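You operate a simulated robot arm through the tools that you are given. There is no shell and no other tool. Be economical: measure what you need, move in short steps, check, and stop when the job is done.

You run a simulated robot arm. Do the job below in one go: nothing can be reset, and whatever is moved stays where it is left.

## Task
Fetch the purple cone from the wooden table and set it on the teal job card.

The check looks at the end state, three seconds after you hand in, the way a careful person would. Anything else that was tipped, shoved, dropped, spilled or broken makes it a failure.

## Robot
A 7-joint arm with a two-finger parallel gripper, fixed in place. Base frame: the origin is at the foot of the arm, x ahead of it, y to its left, z up; the work surface is at about z = 0. Lengths are in m, angles in rad, forces in N, time in s.
With the tool pointing down near the work surface it reaches from about 0.22 to 0.58 m from the base axis. Its first joint turns from -1.152 to 1.152 rad. Payload 2.5 kg.
The tool frame sits at the grasp point between the pads (the TCP): z along the fingers, y along the line on which they close. The tips reach 0.023 m beyond it. Largest opening 0.094 m; finger width 0.038, thickness 0.01; the body of the gripper, 0.054 by 0.096 m, starts 0.039 m behind the TCP.
Orientation is told as [roll, pitch, yaw] about the base's x, y, z axes, in that order, counted from this pose: with the fingers straight down and closing along the base's y, the tool's x points along the base's -x, its y along +y and its z along -z.

## Interface
- The arm moves only by the tool jog_arm. Its arguments are lists of equal length, an entry for each row: "gripper": the gripper command, from -1 (shut) to 1 (fully open), values between in proportion; "slide": the shift along the tool's x, y, z in m, a list of three; "delta_rot": the turn, a rotation vector about the tool's x, y, z in rad, a list of three. In form: {"gripper": [gripper, ...], "slide": [[x, y, z], ...], "delta_rot": [[ax, ay, az], ...]}. A call has 1 to 20 rows; each row shifts and turns the commanded pose from where the row before left it, along the tool's axes as they then stand. Each row takes 0.2 s and may step no farther than 0.05 m and 0.15 rad from the row before; otherwise, or with a gripper value out of range, the whole call is refused. Where a pose cannot be reached the arm comes as near as it can. A force on the tool above 40 N (or 10 N above the force at the start of the call, whichever is more), or a blocked arm, ends the call early, and 0.2 s more pass. Each finger travels about 0.108 m/s and halts on what it meets, pressing with about 31 N; the grip force reading is that of the motor and also rises with nothing between the fingers. The clock runs only during rows and for 0.2 s after the last one: add rows that do not move to give the fingers time. It gives the time, the measured TCP pose, the force on the tool (base axes), the opening and the grip force at its end, in the units of the frame above (readings bear some noise), and new pictures: "pictures" is both (left out), scene, wrist or none.
- Cameras (640 x 400 px; columns grow to the right, rows downward): "scene" is fixed at [0.1118, -0.412, 0.5333]; the picture's right is [0.83, -0.55, 0.00], its down [-0.34, -0.52, -0.78] and it looks along [0.43, 0.65, -0.62] (base axes); focal length 366 px, centre (320, 200). "wrist" rides on the gripper at [-0.039, 0, -0.044] in the tool frame; the picture's right is [0.00, -1.00, 0.00], its down [0.97, 0.00, -0.24] and it looks along [0.24, 0.00, 0.97] (tool axes); focal length 218 px, centre (320, 200). There is no depth. A picture from a camera that has moved, and an enlarged one, comes with that camera's place and axes in the base frame and with its lens. The place of the scene camera against the robot may be out by one fixed shift of up to 0.012 m in any direction.
- inspect(camera, box): a new picture of the part [left, top, right, bottom] of that camera's present view, enlarged. No time passes.
- close_job(): hands the job in; it is judged then, once.

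Work in short steps. Places have to be worked out from the pictures, the camera data and where the tool is seen: move nearer, look again, correct. Check each grasp and each placing, and mend what went wrong. You have 90 turns and 150 pictures in all, those below and enlarged ones among them. Open the gripper and draw the arm clear of the work before you hand the job in, unless the task says otherwise; then end with one line.

The tools are called after "Emit:" by a JSON object that holds its "fn" and its "kwargs". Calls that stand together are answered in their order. jog_arm: Moves the arm, as the interface text tells. Its arguments: {"type":"object","properties":{"gripper":{"type":"array","items":{"type":"number"}},"slide":{"type":"array","items":{"type":"array","items":{"type":"number"}}},"delta_rot":{"type":"array","items":{"type":"array","items":{"type":"number"}}},"pictures":{"type":"string","enum":["both","scene","wrist","none"]}},"required":["gripper","slide","delta_rot"]} The other tools are called the same way: inspect (camera, box) takes an enlarged picture of a part of a camera's view; close_job () hands the job in.

At the start:

```text
t: 0.0
eef_pos: [0.4019, 0.0118, 0.262]
tool_rot: [0.001, 0.0, 0.0]
ft_force: [-0.2, -0.1, 0.3]
opening: 0.094
gripper_force: 0.0
```

scene: 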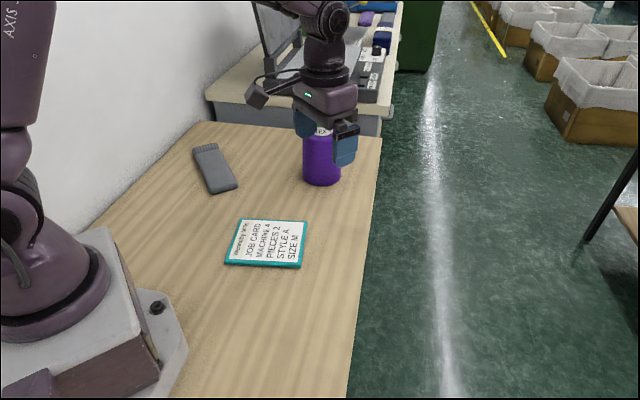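
wrist: 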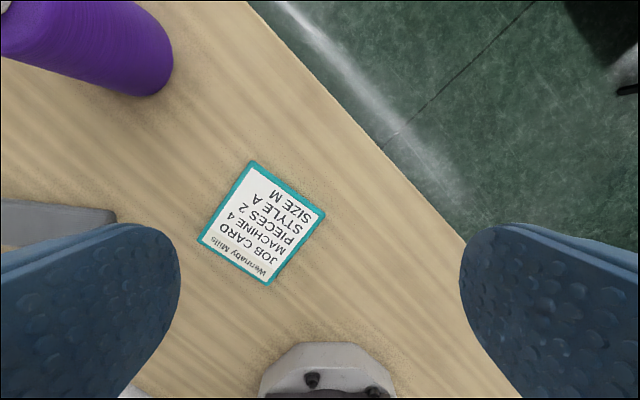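

I'll look closely at the cone and its surroundings first; it seems to stand near (0.53, 0.23), with the card near (0.33, 0.10).

Emit:
{"fn": "inspect", "kwargs": {"camera": "scene", "box": [240, 80, 400, 200]}}

Emit:
{"fn": "inspect", "kwargs": {"camera": "wrist", "box": [0, 0, 320, 200]}}

```text
3.33 times, centred on (320, 140) of scene
camera zoom: at [0.1118, -0.412, 0.5333], right [0.83, -0.55, 0.0], down [-0.34, -0.52, -0.78], along [0.43, 0.65, -0.62], focal length 1219 px, centre (320, 400)
```

zoom: 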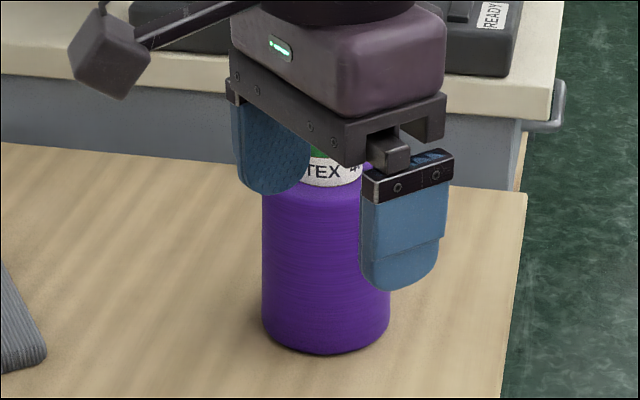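

```text
2.00 times, centred on (160, 100) of wrist
camera zoom: at [0.4406, 0.0104, 0.3054], right [0.0, -1.0, 0.0], down [-0.97, 0.0, 0.24], along [-0.24, 0.0, -0.97], focal length 436 px, centre (640, 400)
```

zoom: 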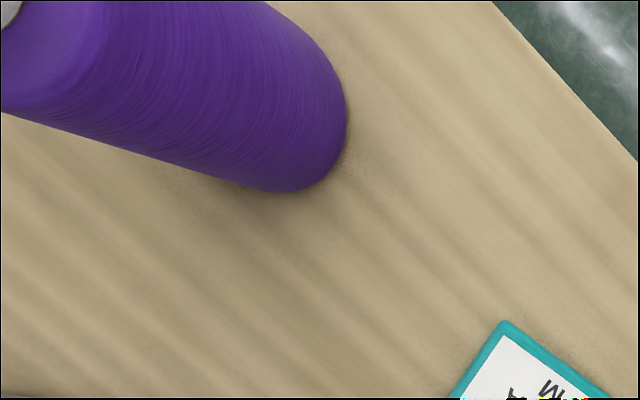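

The cone is wide (about 0.09 at its base), so I need its top profile. I raise the arm and move it toward the cone, well above its top.

Emit:
{"fn": "jog_arm", "kwargs": {"gripper": [1, 1, 1, 1, 1], "slide": [[0, 0, -0.04], [0, 0, -0.04], [0, 0.04, 0], [0, 0.04, 0], [0, 0.04, 0]], "delta_rot": [[0, 0, 0], [0, 0, 0], [0, 0, 0], [0, 0, 0], [0, 0, 0]]}}

```text
t: 1.2
eef_pos: [0.4017, 0.1319, 0.3446]
tool_rot: [0.001, 0.0, 0.001]
ft_force: [-0.3, -0.1, 0.7]
opening: 0.0941
gripper_force: 0.1
camera wrist: at [0.4401, 0.1298, 0.3873], right [0.0, -1.0, 0.0], down [-0.97, 0.0, 0.24], along [-0.24, 0.0, -0.97], focal length 218 px, centre (320, 200)
```

scene: 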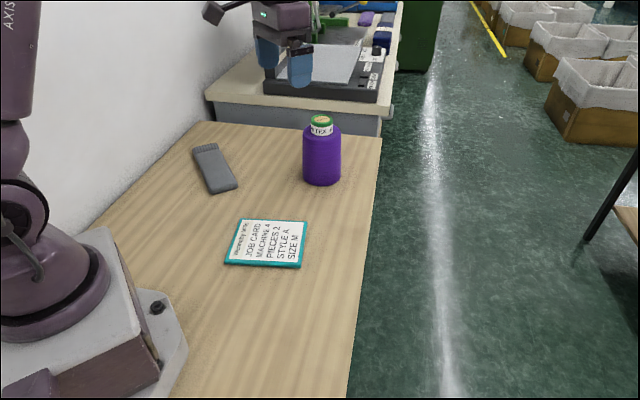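
wrist: 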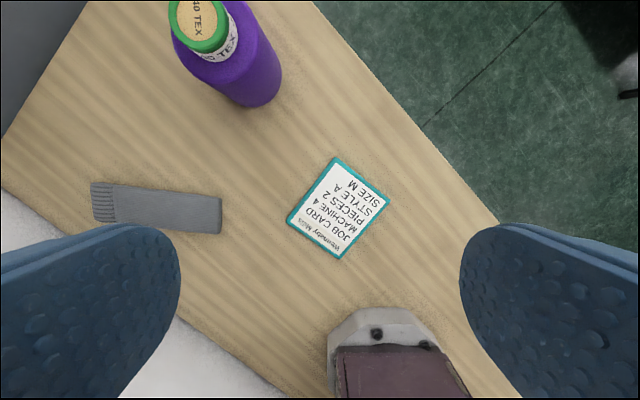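

Emit:
{"fn": "inspect", "kwargs": {"camera": "scene", "box": [272, 105, 368, 195]}}

Emit:
{"fn": "inspect", "kwargs": {"camera": "wrist", "box": [140, 0, 300, 120]}}

```text
4.44 times, centred on (320, 150) of scene
camera zoom: at [0.1117, -0.4121, 0.5333], right [0.83, -0.55, 0.0], down [-0.34, -0.52, -0.78], along [0.43, 0.65, -0.62], focal length 1625 px, centre (320, 422)
```

zoom: 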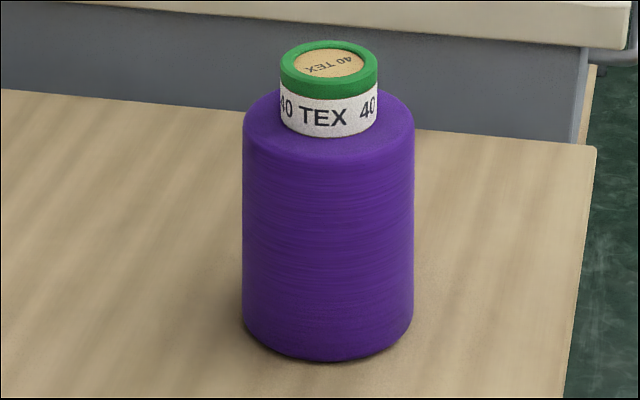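

```text
3.33 times, centred on (220, 60) of wrist
camera zoom: at [0.4401, 0.1298, 0.3873], right [0.0, -1.0, 0.0], down [-0.97, 0.0, 0.24], along [-0.24, 0.0, -0.97], focal length 728 px, centre (653, 667)
```

zoom: 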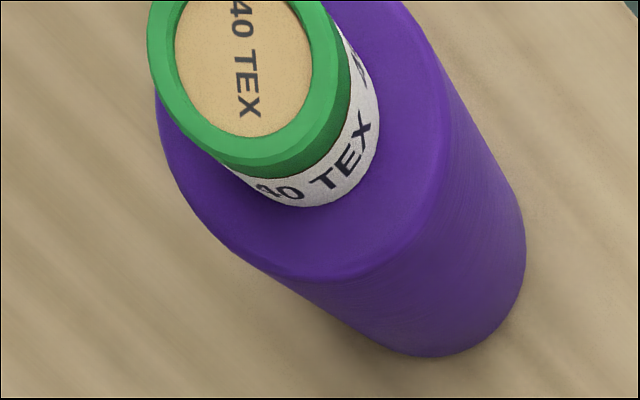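

The cone has a narrower core with a green cap (~0.05 wide, top at z≈0.14) standing around (0.55, 0.25). I'll turn the tool to the cone's azimuth and move out above it to look straight down.

Emit:
{"fn": "jog_arm", "kwargs": {"gripper": [1, 1, 1, 1, 1, 1], "slide": [[0, 0, 0], [0, 0, 0], [0, 0, 0], [-0.035, 0.015, 0], [-0.035, 0.015, 0], [-0.035, 0.014, 0]], "delta_rot": [[0, 0, -0.14], [0, 0, -0.14], [0, 0, -0.14], [0, 0, 0], [0, 0, 0], [0, 0, 0]]}}

```text
t: 2.6
eef_pos: [0.4815, 0.2149, 0.339]
tool_rot: [0.001, 0.001, 0.421]
ft_force: [0.0, -0.2, 1.0]
opening: 0.0941
gripper_force: 0.0
camera wrist: at [0.5164, 0.2297, 0.3825], right [0.41, -0.91, 0.0], down [-0.89, -0.4, 0.24], along [-0.22, -0.1, -0.97], focal length 218 px, centre (320, 200)
```

scene: 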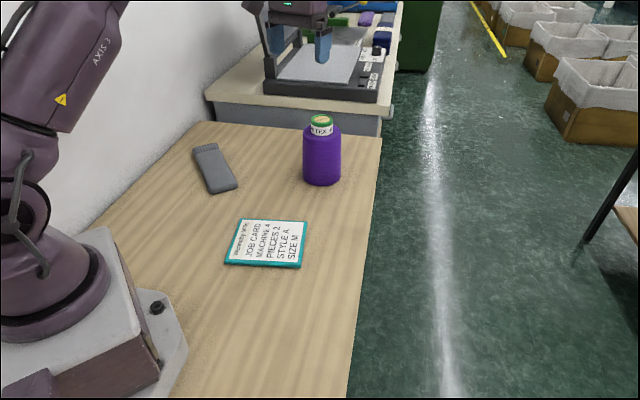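
wrist: 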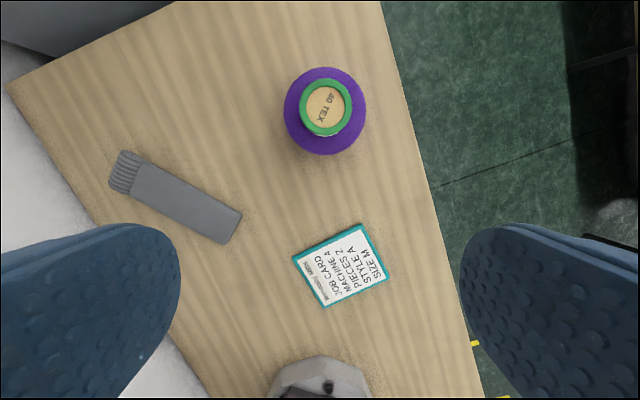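

Cap centre works out near (0.553, 0.240), top z≈0.15; cap about 0.053 wide, graspable, while the body is too wide. I move above it at z≈0.26 to see whether the reach allows it.

Emit:
{"fn": "jog_arm", "kwargs": {"gripper": [1, 1, 1, 1], "slide": [[0, 0, 0.04], [0, 0, 0.04], [-0.038, -0.003, 0], [-0.038, -0.003, 0]], "delta_rot": [[0, 0, 0], [0, 0, 0], [0, 0, 0], [0, 0, 0]]}}

```text
t: 3.6
eef_pos: [0.5407, 0.2369, 0.2576]
tool_rot: [0.0, 0.005, 0.42]
ft_force: [0.5, -1.0, -1.7]
opening: 0.0942
gripper_force: 0.1
out of reach, approached as far as the arm can: row 4
camera wrist: at [0.5761, 0.2521, 0.3004], right [0.41, -0.91, 0.0], down [-0.89, -0.4, 0.25], along [-0.22, -0.1, -0.97], focal length 218 px, centre (320, 200)
```

scene: 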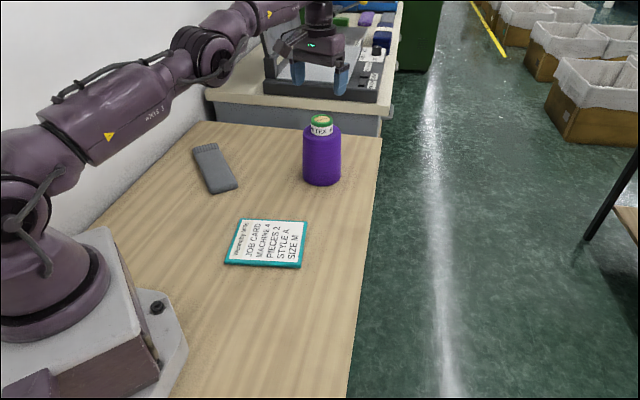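
wrist: 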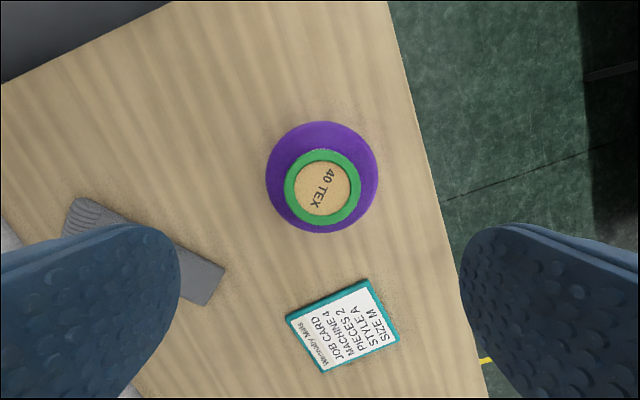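

The arm stops about 11 mm radially short at this height, with the cap centred laterally to within 2 mm. I descend partly and see if the reach improves lower down.

Emit:
{"fn": "jog_arm", "kwargs": {"gripper": [1, 1, 1], "slide": [[0, -0.002, 0.03], [0, 0, 0.025], [0, 0, 0]], "delta_rot": [[0, 0, 0], [0, 0, 0], [0, 0, 0]]}}

```text
t: 4.4
eef_pos: [0.5413, 0.2376, 0.2046]
tool_rot: [0.001, -0.001, 0.421]
ft_force: [0.0, 0.0, 1.1]
opening: 0.094
gripper_force: 0.0
camera wrist: at [0.5772, 0.2524, 0.2482], right [0.41, -0.91, 0.0], down [-0.89, -0.4, 0.24], along [-0.22, -0.1, -0.97], focal length 218 px, centre (320, 200)
```

scene: 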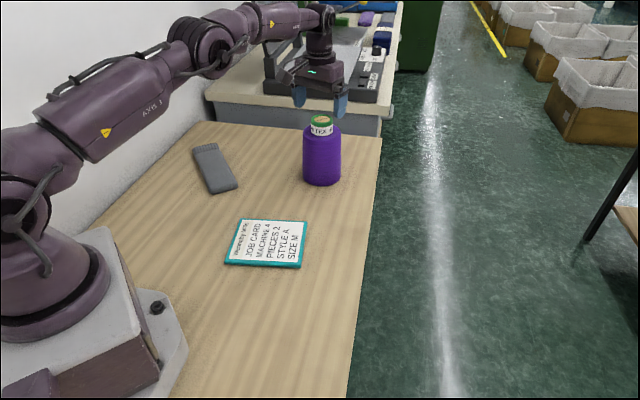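
wrist: 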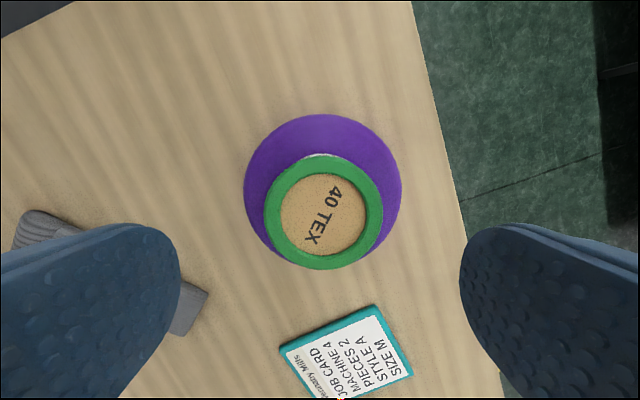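

Reach is fine here; cap centre needs ~9 mm more outward and ~2 mm in −y. I correct this, then descend so the pads flank the cap (TCP z≈0.145).

Emit:
{"fn": "jog_arm", "kwargs": {"gripper": [1, 1, 1, 1], "slide": [[-0.009, -0.002, 0.01], [0, 0, 0.025], [0, 0, 0.023], [0, 0, 0]], "delta_rot": [[0, 0, 0], [0, 0, 0], [0, 0, 0], [0, 0, 0]]}}

```text
t: 5.6
eef_pos: [0.5495, 0.2381, 0.1522]
tool_rot: [0.004, -0.009, 0.423]
ft_force: [0.5, -0.4, -0.1]
opening: 0.0938
gripper_force: 0.0
stopped in row 4: the force on the tool passed its limit (the readings are from after the stop); the commanded pose is now the measured one
camera wrist: at [0.5854, 0.2529, 0.196], right [0.41, -0.91, 0.0], down [-0.89, -0.4, 0.23], along [-0.21, -0.09, -0.97], focal length 218 px, centre (320, 200)
```

scene: 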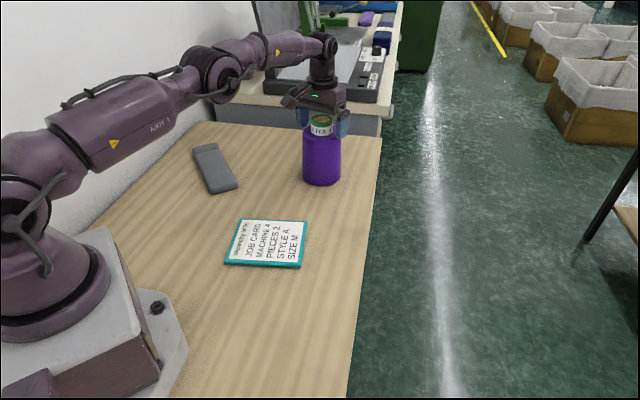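
wrist: 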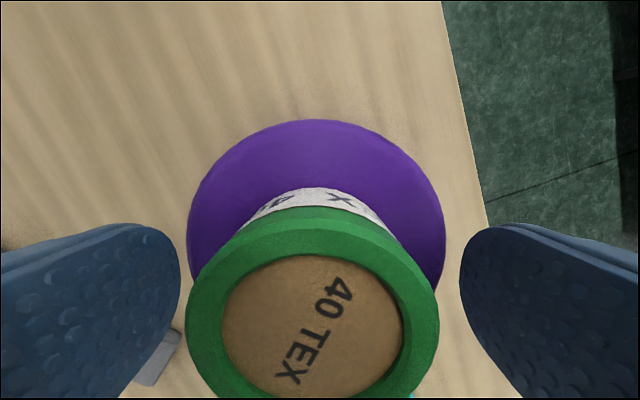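

The motion stopped on a force limit at z=0.152; I check what touched before closing.

Emit:
{"fn": "inspect", "kwargs": {"camera": "scene", "box": [272, 75, 368, 195]}}

```text
3.33 times, centred on (320, 135) of scene
camera zoom: at [0.1118, -0.412, 0.5333], right [0.83, -0.55, 0.0], down [-0.34, -0.52, -0.78], along [0.43, 0.65, -0.62], focal length 1219 px, centre (320, 417)
```

zoom: 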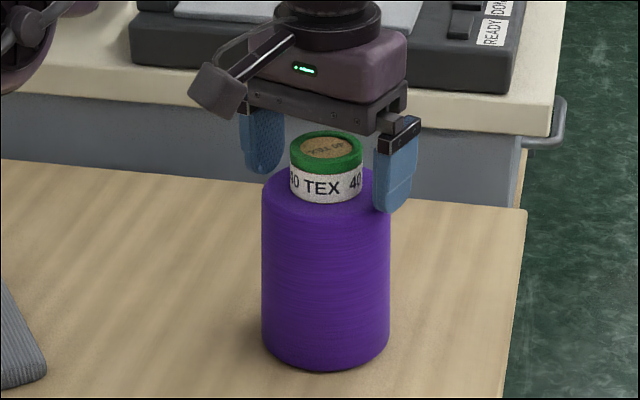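

The fingers flank the cap cleanly, tips about 20 mm below its top, which is enough overlap. I lift 2 mm, centre by 1.5 mm, and close gradually.

Emit:
{"fn": "jog_arm", "kwargs": {"gripper": [1, 0.7, 0.5, 0.35, 0.25, 0.2], "slide": [[0, 0.0015, -0.002], [0, 0, 0], [0, 0, 0], [0, 0, 0], [0, 0, 0], [0, 0, 0]], "delta_rot": [[0, 0, 0], [0, 0, 0], [0, 0, 0], [0, 0, 0], [0, 0, 0], [0, 0, 0]]}}

```text
t: 7.0
eef_pos: [0.5498, 0.2393, 0.1551]
tool_rot: [0.005, -0.008, 0.425]
ft_force: [-0.1, 0.4, -0.4]
opening: 0.0565
gripper_force: 0.0
camera wrist: at [0.5845, 0.2539, 0.1986], right [0.41, -0.91, 0.0], down [-0.89, -0.4, 0.23], along [-0.21, -0.09, -0.97], focal length 218 px, centre (320, 200)
```

scene: 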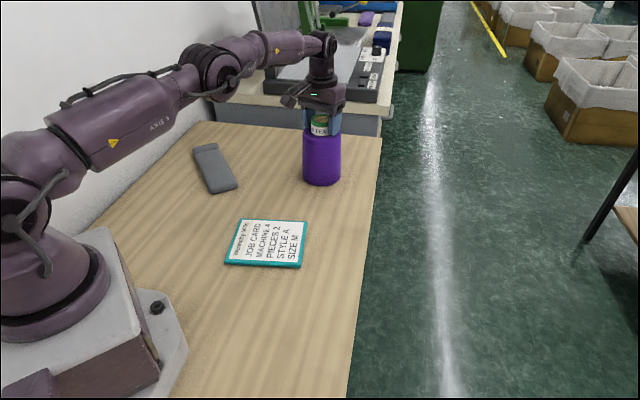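
wrist: 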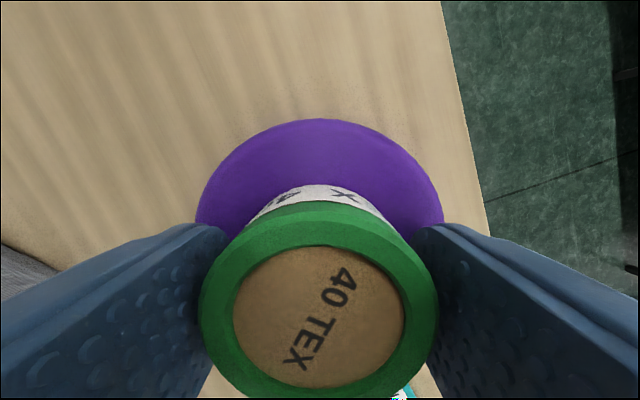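

Fingers are just clear of the cap and centred. I lower 5 mm for a deeper grip and then close.

Emit:
{"fn": "jog_arm", "kwargs": {"gripper": [0.22, 0.22, 0.22, 0.1, -0.1, -0.3, -0.3], "slide": [[0, 0, 0.003], [0, 0, 0.002], [0, 0, 0], [0, 0, 0], [0, 0, 0], [0, 0, 0], [0, 0, 0]], "delta_rot": [[0, 0, 0], [0, 0, 0], [0, 0, 0], [0, 0, 0], [0, 0, 0], [0, 0, 0], [0, 0, 0]]}}

```text
t: 8.6
eef_pos: [0.5502, 0.2406, 0.1532]
tool_rot: [0.003, -0.016, 0.421]
ft_force: [-4.5, -4.1, 31.5]
opening: 0.0492
gripper_force: 31.0
camera wrist: at [0.5849, 0.2545, 0.1971], right [0.41, -0.91, 0.0], down [-0.89, -0.4, 0.22], along [-0.2, -0.09, -0.97], focal length 218 px, centre (320, 200)
```

scene: 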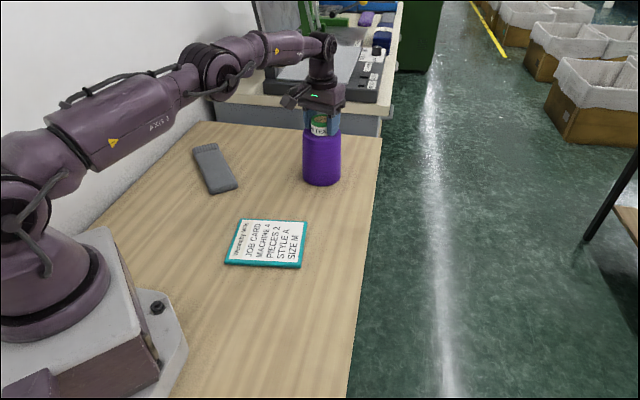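
wrist: 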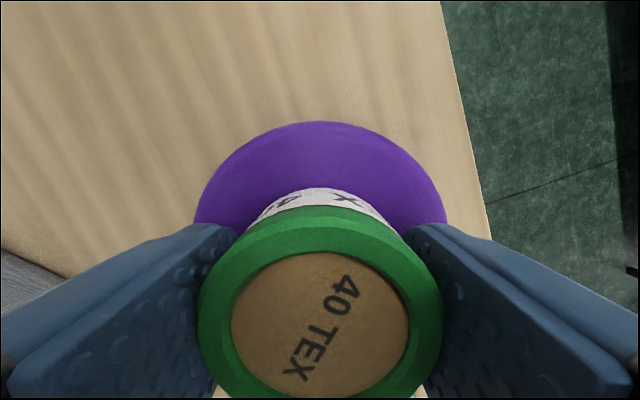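

Gripped at 0.049 opening with tips resting on the shoulder. I lift slowly and check.

Emit:
{"fn": "jog_arm", "kwargs": {"gripper": [-0.5, -0.5, -0.5, -0.5], "slide": [[0, 0, -0.005], [0, 0, -0.015], [0, 0, -0.02], [0, 0, 0]], "delta_rot": [[0, 0, 0], [0, 0, 0], [0, 0, 0], [0, 0, 0]]}}

```text
t: 9.6
eef_pos: [0.5485, 0.2403, 0.1893]
tool_rot: [0.005, -0.005, 0.423]
ft_force: [-0.2, 0.2, -2.7]
opening: 0.0493
gripper_force: 30.9
camera wrist: at [0.5831, 0.2545, 0.2327], right [0.41, -0.91, 0.0], down [-0.89, -0.4, 0.23], along [-0.21, -0.09, -0.97], focal length 218 px, centre (320, 200)
```

scene: 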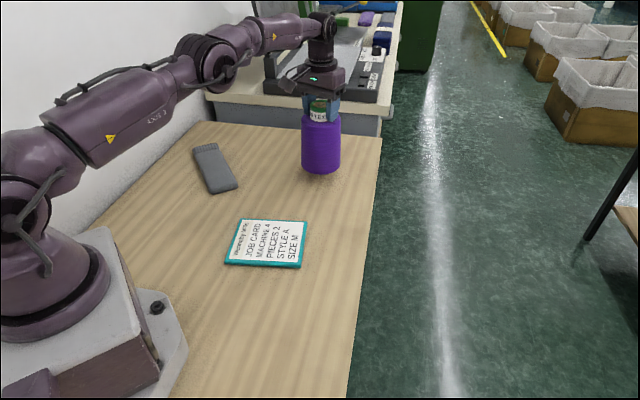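
wrist: 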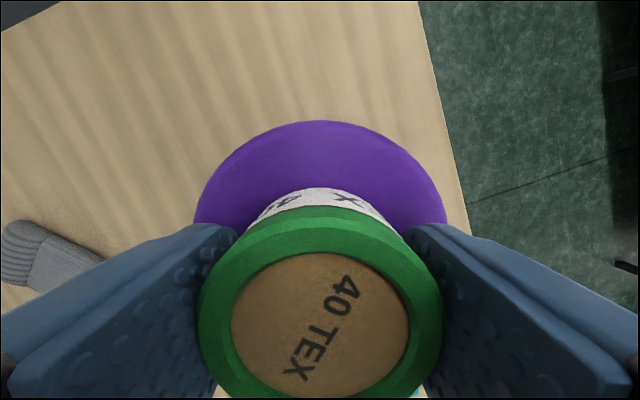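

Lift is clean (about 0.25 kg, cone upright). Card centre averages to about (0.328, 0.098); I raise a little more and carry the cone over it.

Emit:
{"fn": "jog_arm", "kwargs": {"gripper": [-0.5, -0.5, -0.5, -0.5, -0.5, -0.5, -0.5, -0.5, -0.5, -0.5, -0.5, -0.5], "slide": [[0, 0, -0.02], [0, 0, -0.015], [0.0259, -0.0039, 0], [0.0259, -0.0039, 0], [0.0259, -0.0039, 0], [0.0259, -0.0039, 0], [0.0259, -0.0039, 0], [0.0259, -0.0039, 0], [0.0259, -0.0039, 0], [0.0259, -0.0039, 0], [0.0259, -0.0039, 0], [0.0259, -0.0039, 0]], "delta_rot": [[0, 0, 0], [0, 0, 0], [0, 0, 0], [0, 0, 0], [0, 0, 0], [0, 0, 0], [0, 0, 0], [0, 0, 0], [0, 0, 0], [0, 0, 0], [0, 0, 0], [0, 0, 0]]}}

```text
t: 12.2
eef_pos: [0.329, 0.101, 0.2221]
tool_rot: [0.004, -0.01, 0.422]
ft_force: [-0.2, 0.5, -2.5]
opening: 0.0494
gripper_force: 31.1
camera wrist: at [0.3633, 0.1149, 0.267], right [0.41, -0.91, 0.0], down [-0.89, -0.4, 0.23], along [-0.21, -0.09, -0.97], focal length 218 px, centre (320, 200)
```

scene: 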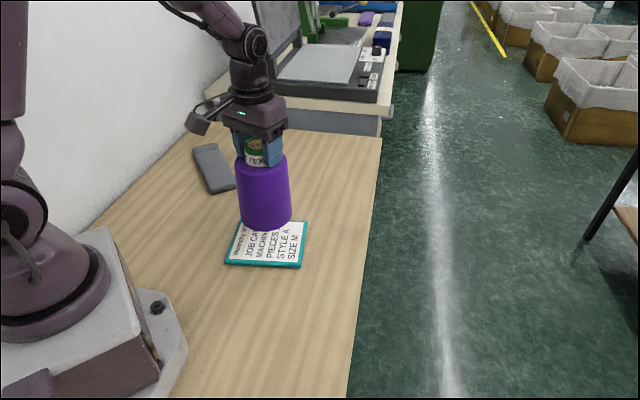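
wrist: 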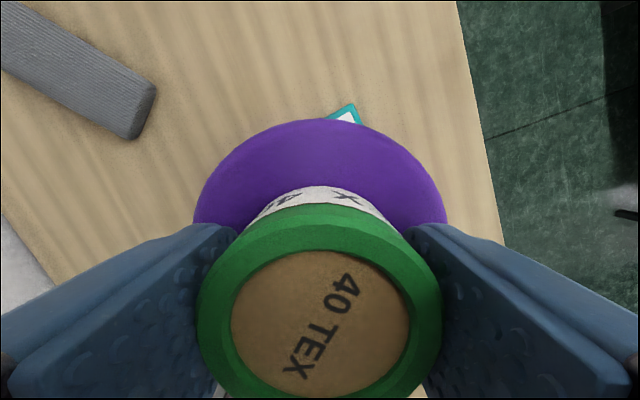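

Over the card and slightly to +y; I correct 2–3 mm and lower to about 1 cm above the card.

Emit:
{"fn": "jog_arm", "kwargs": {"gripper": [-0.5, -0.5, -0.5, -0.5], "slide": [[0.002, -0.002, 0.015], [0, 0, 0.02], [0, 0, 0.016], [0, 0, 0]], "delta_rot": [[0, 0, 0], [0, 0, 0], [0, 0, 0], [0, 0, 0]], "pictures": "none"}}

Emit:
{"fn": "inspect", "kwargs": {"camera": "scene", "box": [202, 150, 330, 280]}}

```text
t: 13.2
eef_pos: [0.3287, 0.0978, 0.1692]
tool_rot: [0.005, -0.009, 0.422]
ft_force: [-0.3, 0.0, -2.8]
opening: 0.0494
gripper_force: 31.0
```

```text
3.08 times, centred on (266, 215) of scene
camera zoom: at [0.1118, -0.412, 0.5333], right [0.83, -0.55, 0.0], down [-0.34, -0.52, -0.78], along [0.43, 0.65, -0.62], focal length 1125 px, centre (486, 154)
```

zoom: 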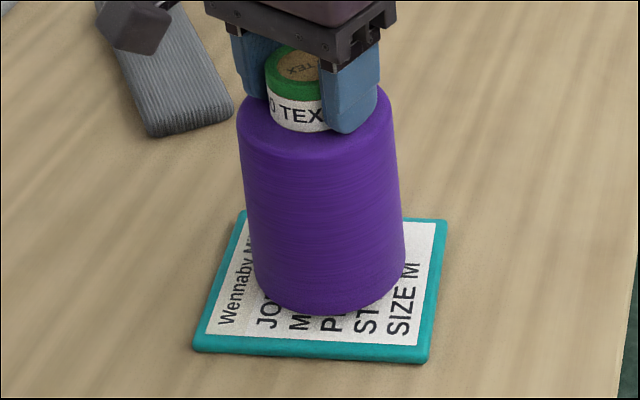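

The cone is centred over the card. I lower in small steps until a contact force appears.

Emit:
{"fn": "jog_arm", "kwargs": {"gripper": [-0.5, -0.5, -0.5, -0.5], "slide": [[0, 0, 0.003], [0, 0, 0.003], [0, 0, 0.002], [0, 0, 0]], "delta_rot": [[0, 0, 0], [0, 0, 0], [0, 0, 0], [0, 0, 0]], "pictures": "none"}}

```text
t: 14.2
eef_pos: [0.3277, 0.0975, 0.1629]
tool_rot: [0.004, -0.009, 0.421]
ft_force: [-5.7, 0.5, 16.9]
opening: 0.0493
gripper_force: 30.8
```

Contact: 17 N at z≈0.163. I back off 1 mm and look at the seating.

Emit:
{"fn": "jog_arm", "kwargs": {"gripper": [-0.5, -0.5], "slide": [[0, 0, -0.001], [0, 0, 0]], "delta_rot": [[0, 0, 0], [0, 0, 0]], "pictures": "none"}}

Emit:
{"fn": "inspect", "kwargs": {"camera": "scene", "box": [202, 150, 330, 280]}}

```text
t: 14.8
eef_pos: [0.3287, 0.0962, 0.1648]
tool_rot: [0.003, -0.007, 0.421]
ft_force: [0.5, -0.4, -3.1]
opening: 0.0495
gripper_force: 30.7
```

```text
3.08 times, centred on (266, 215) of scene
camera zoom: at [0.1118, -0.412, 0.5333], right [0.83, -0.55, 0.0], down [-0.34, -0.52, -0.78], along [0.43, 0.65, -0.62], focal length 1125 px, centre (486, 154)
```

zoom: 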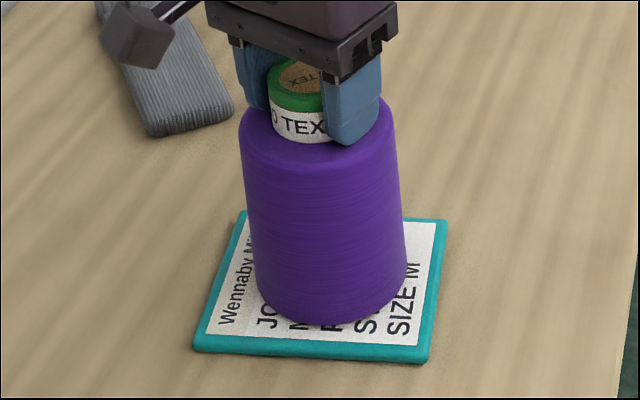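

Contact height is about z 0.163, gap now ~1–2 mm. I lower 1.5 mm and ease the fingers open.

Emit:
{"fn": "jog_arm", "kwargs": {"gripper": [-0.5, -0.5, 0.1, 0.15, 0.25, 0.35], "slide": [[0, 0, 0.0015], [0, 0, 0], [0, 0, 0], [0, 0, 0], [0, 0, 0], [0, 0, 0]], "delta_rot": [[0, 0, 0], [0, 0, 0], [0, 0, 0], [0, 0, 0], [0, 0, 0], [0, 0, 0]]}}

```text
t: 16.2
eef_pos: [0.3288, 0.0968, 0.163]
tool_rot: [0.005, -0.011, 0.422]
ft_force: [-1.6, 2.8, 12.2]
opening: 0.0622
gripper_force: 0.1
camera wrist: at [0.3637, 0.1114, 0.2066], right [0.41, -0.91, 0.0], down [-0.89, -0.4, 0.23], along [-0.21, -0.09, -0.97], focal length 218 px, centre (320, 200)
```

scene: 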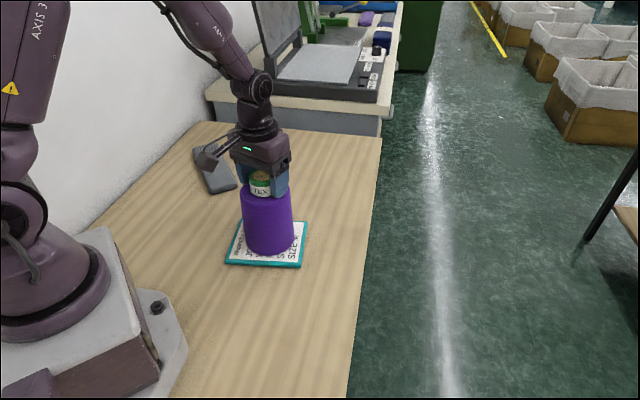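
wrist: 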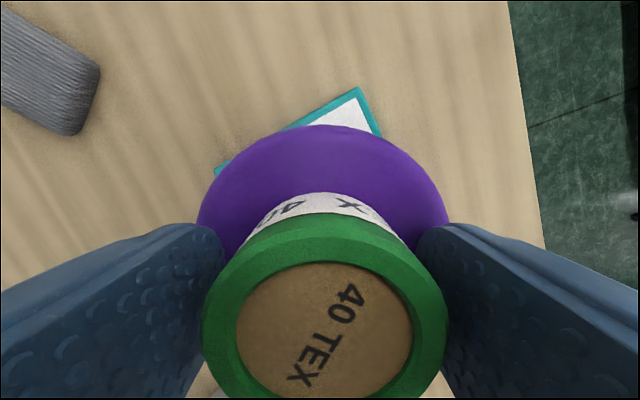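

Released; the tips still rest on the shoulder, so I raise straight up first, opening only once above it.

Emit:
{"fn": "jog_arm", "kwargs": {"gripper": [0.35, 0.35, 0.5, 0.6, 0.8, 1, 1], "slide": [[0, 0, -0.004], [0, 0, -0.006], [0, 0, -0.015], [0, 0, -0.025], [0, 0, -0.04], [0, 0, -0.04], [0, 0, 0]], "delta_rot": [[0, 0, 0], [0, 0, 0], [0, 0, 0], [0, 0, 0], [0, 0, 0], [0, 0, 0], [0, 0, 0]]}}

Emit:
{"fn": "inspect", "kwargs": {"camera": "scene", "box": [202, 150, 330, 280]}}

```text
t: 17.8
eef_pos: [0.3281, 0.0941, 0.2909]
tool_rot: [0.003, -0.009, 0.421]
ft_force: [-0.1, -0.6, -0.7]
opening: 0.0944
gripper_force: 0.1
camera wrist: at [0.3624, 0.1068, 0.3347], right [0.41, -0.91, 0.0], down [-0.89, -0.4, 0.23], along [-0.21, -0.09, -0.97], focal length 218 px, centre (320, 200)
```

scene: 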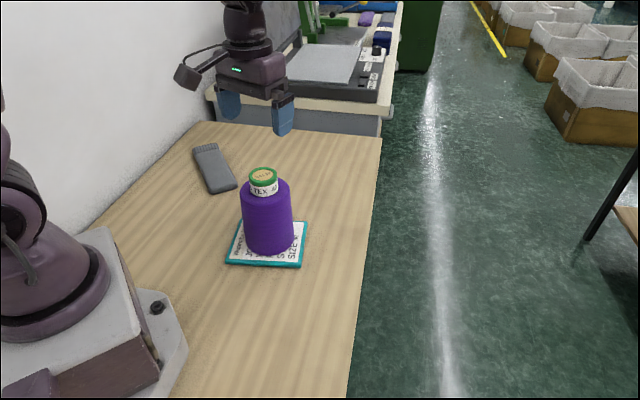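
wrist: 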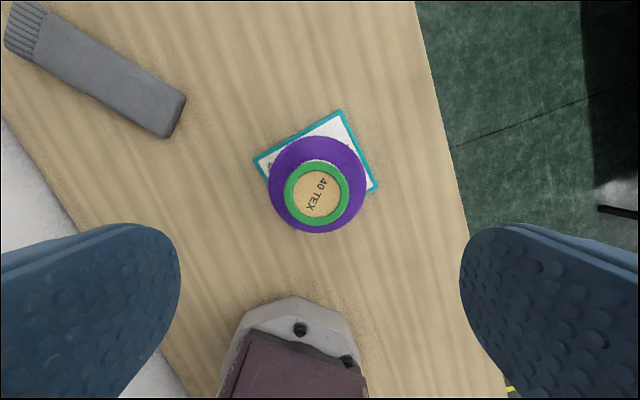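

```text
3.08 times, centred on (266, 215) of scene
camera zoom: at [0.1117, -0.412, 0.5333], right [0.83, -0.55, 0.0], down [-0.34, -0.52, -0.78], along [0.43, 0.65, -0.62], focal length 1125 px, centre (486, 154)
```

zoom: 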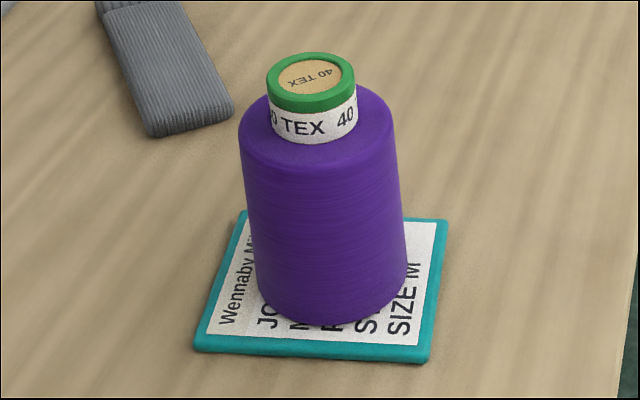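

The cone stands upright and centred on the card, nothing else has moved, and the open gripper is well above it. I'm handing in the job.

Emit:
{"fn": "close_job", "kwargs": {}}

```text
The job is handed in.
```

The purple cone is standing upright in the middle of the teal job card; nothing else was moved, and the arm is clear with its gripper open.
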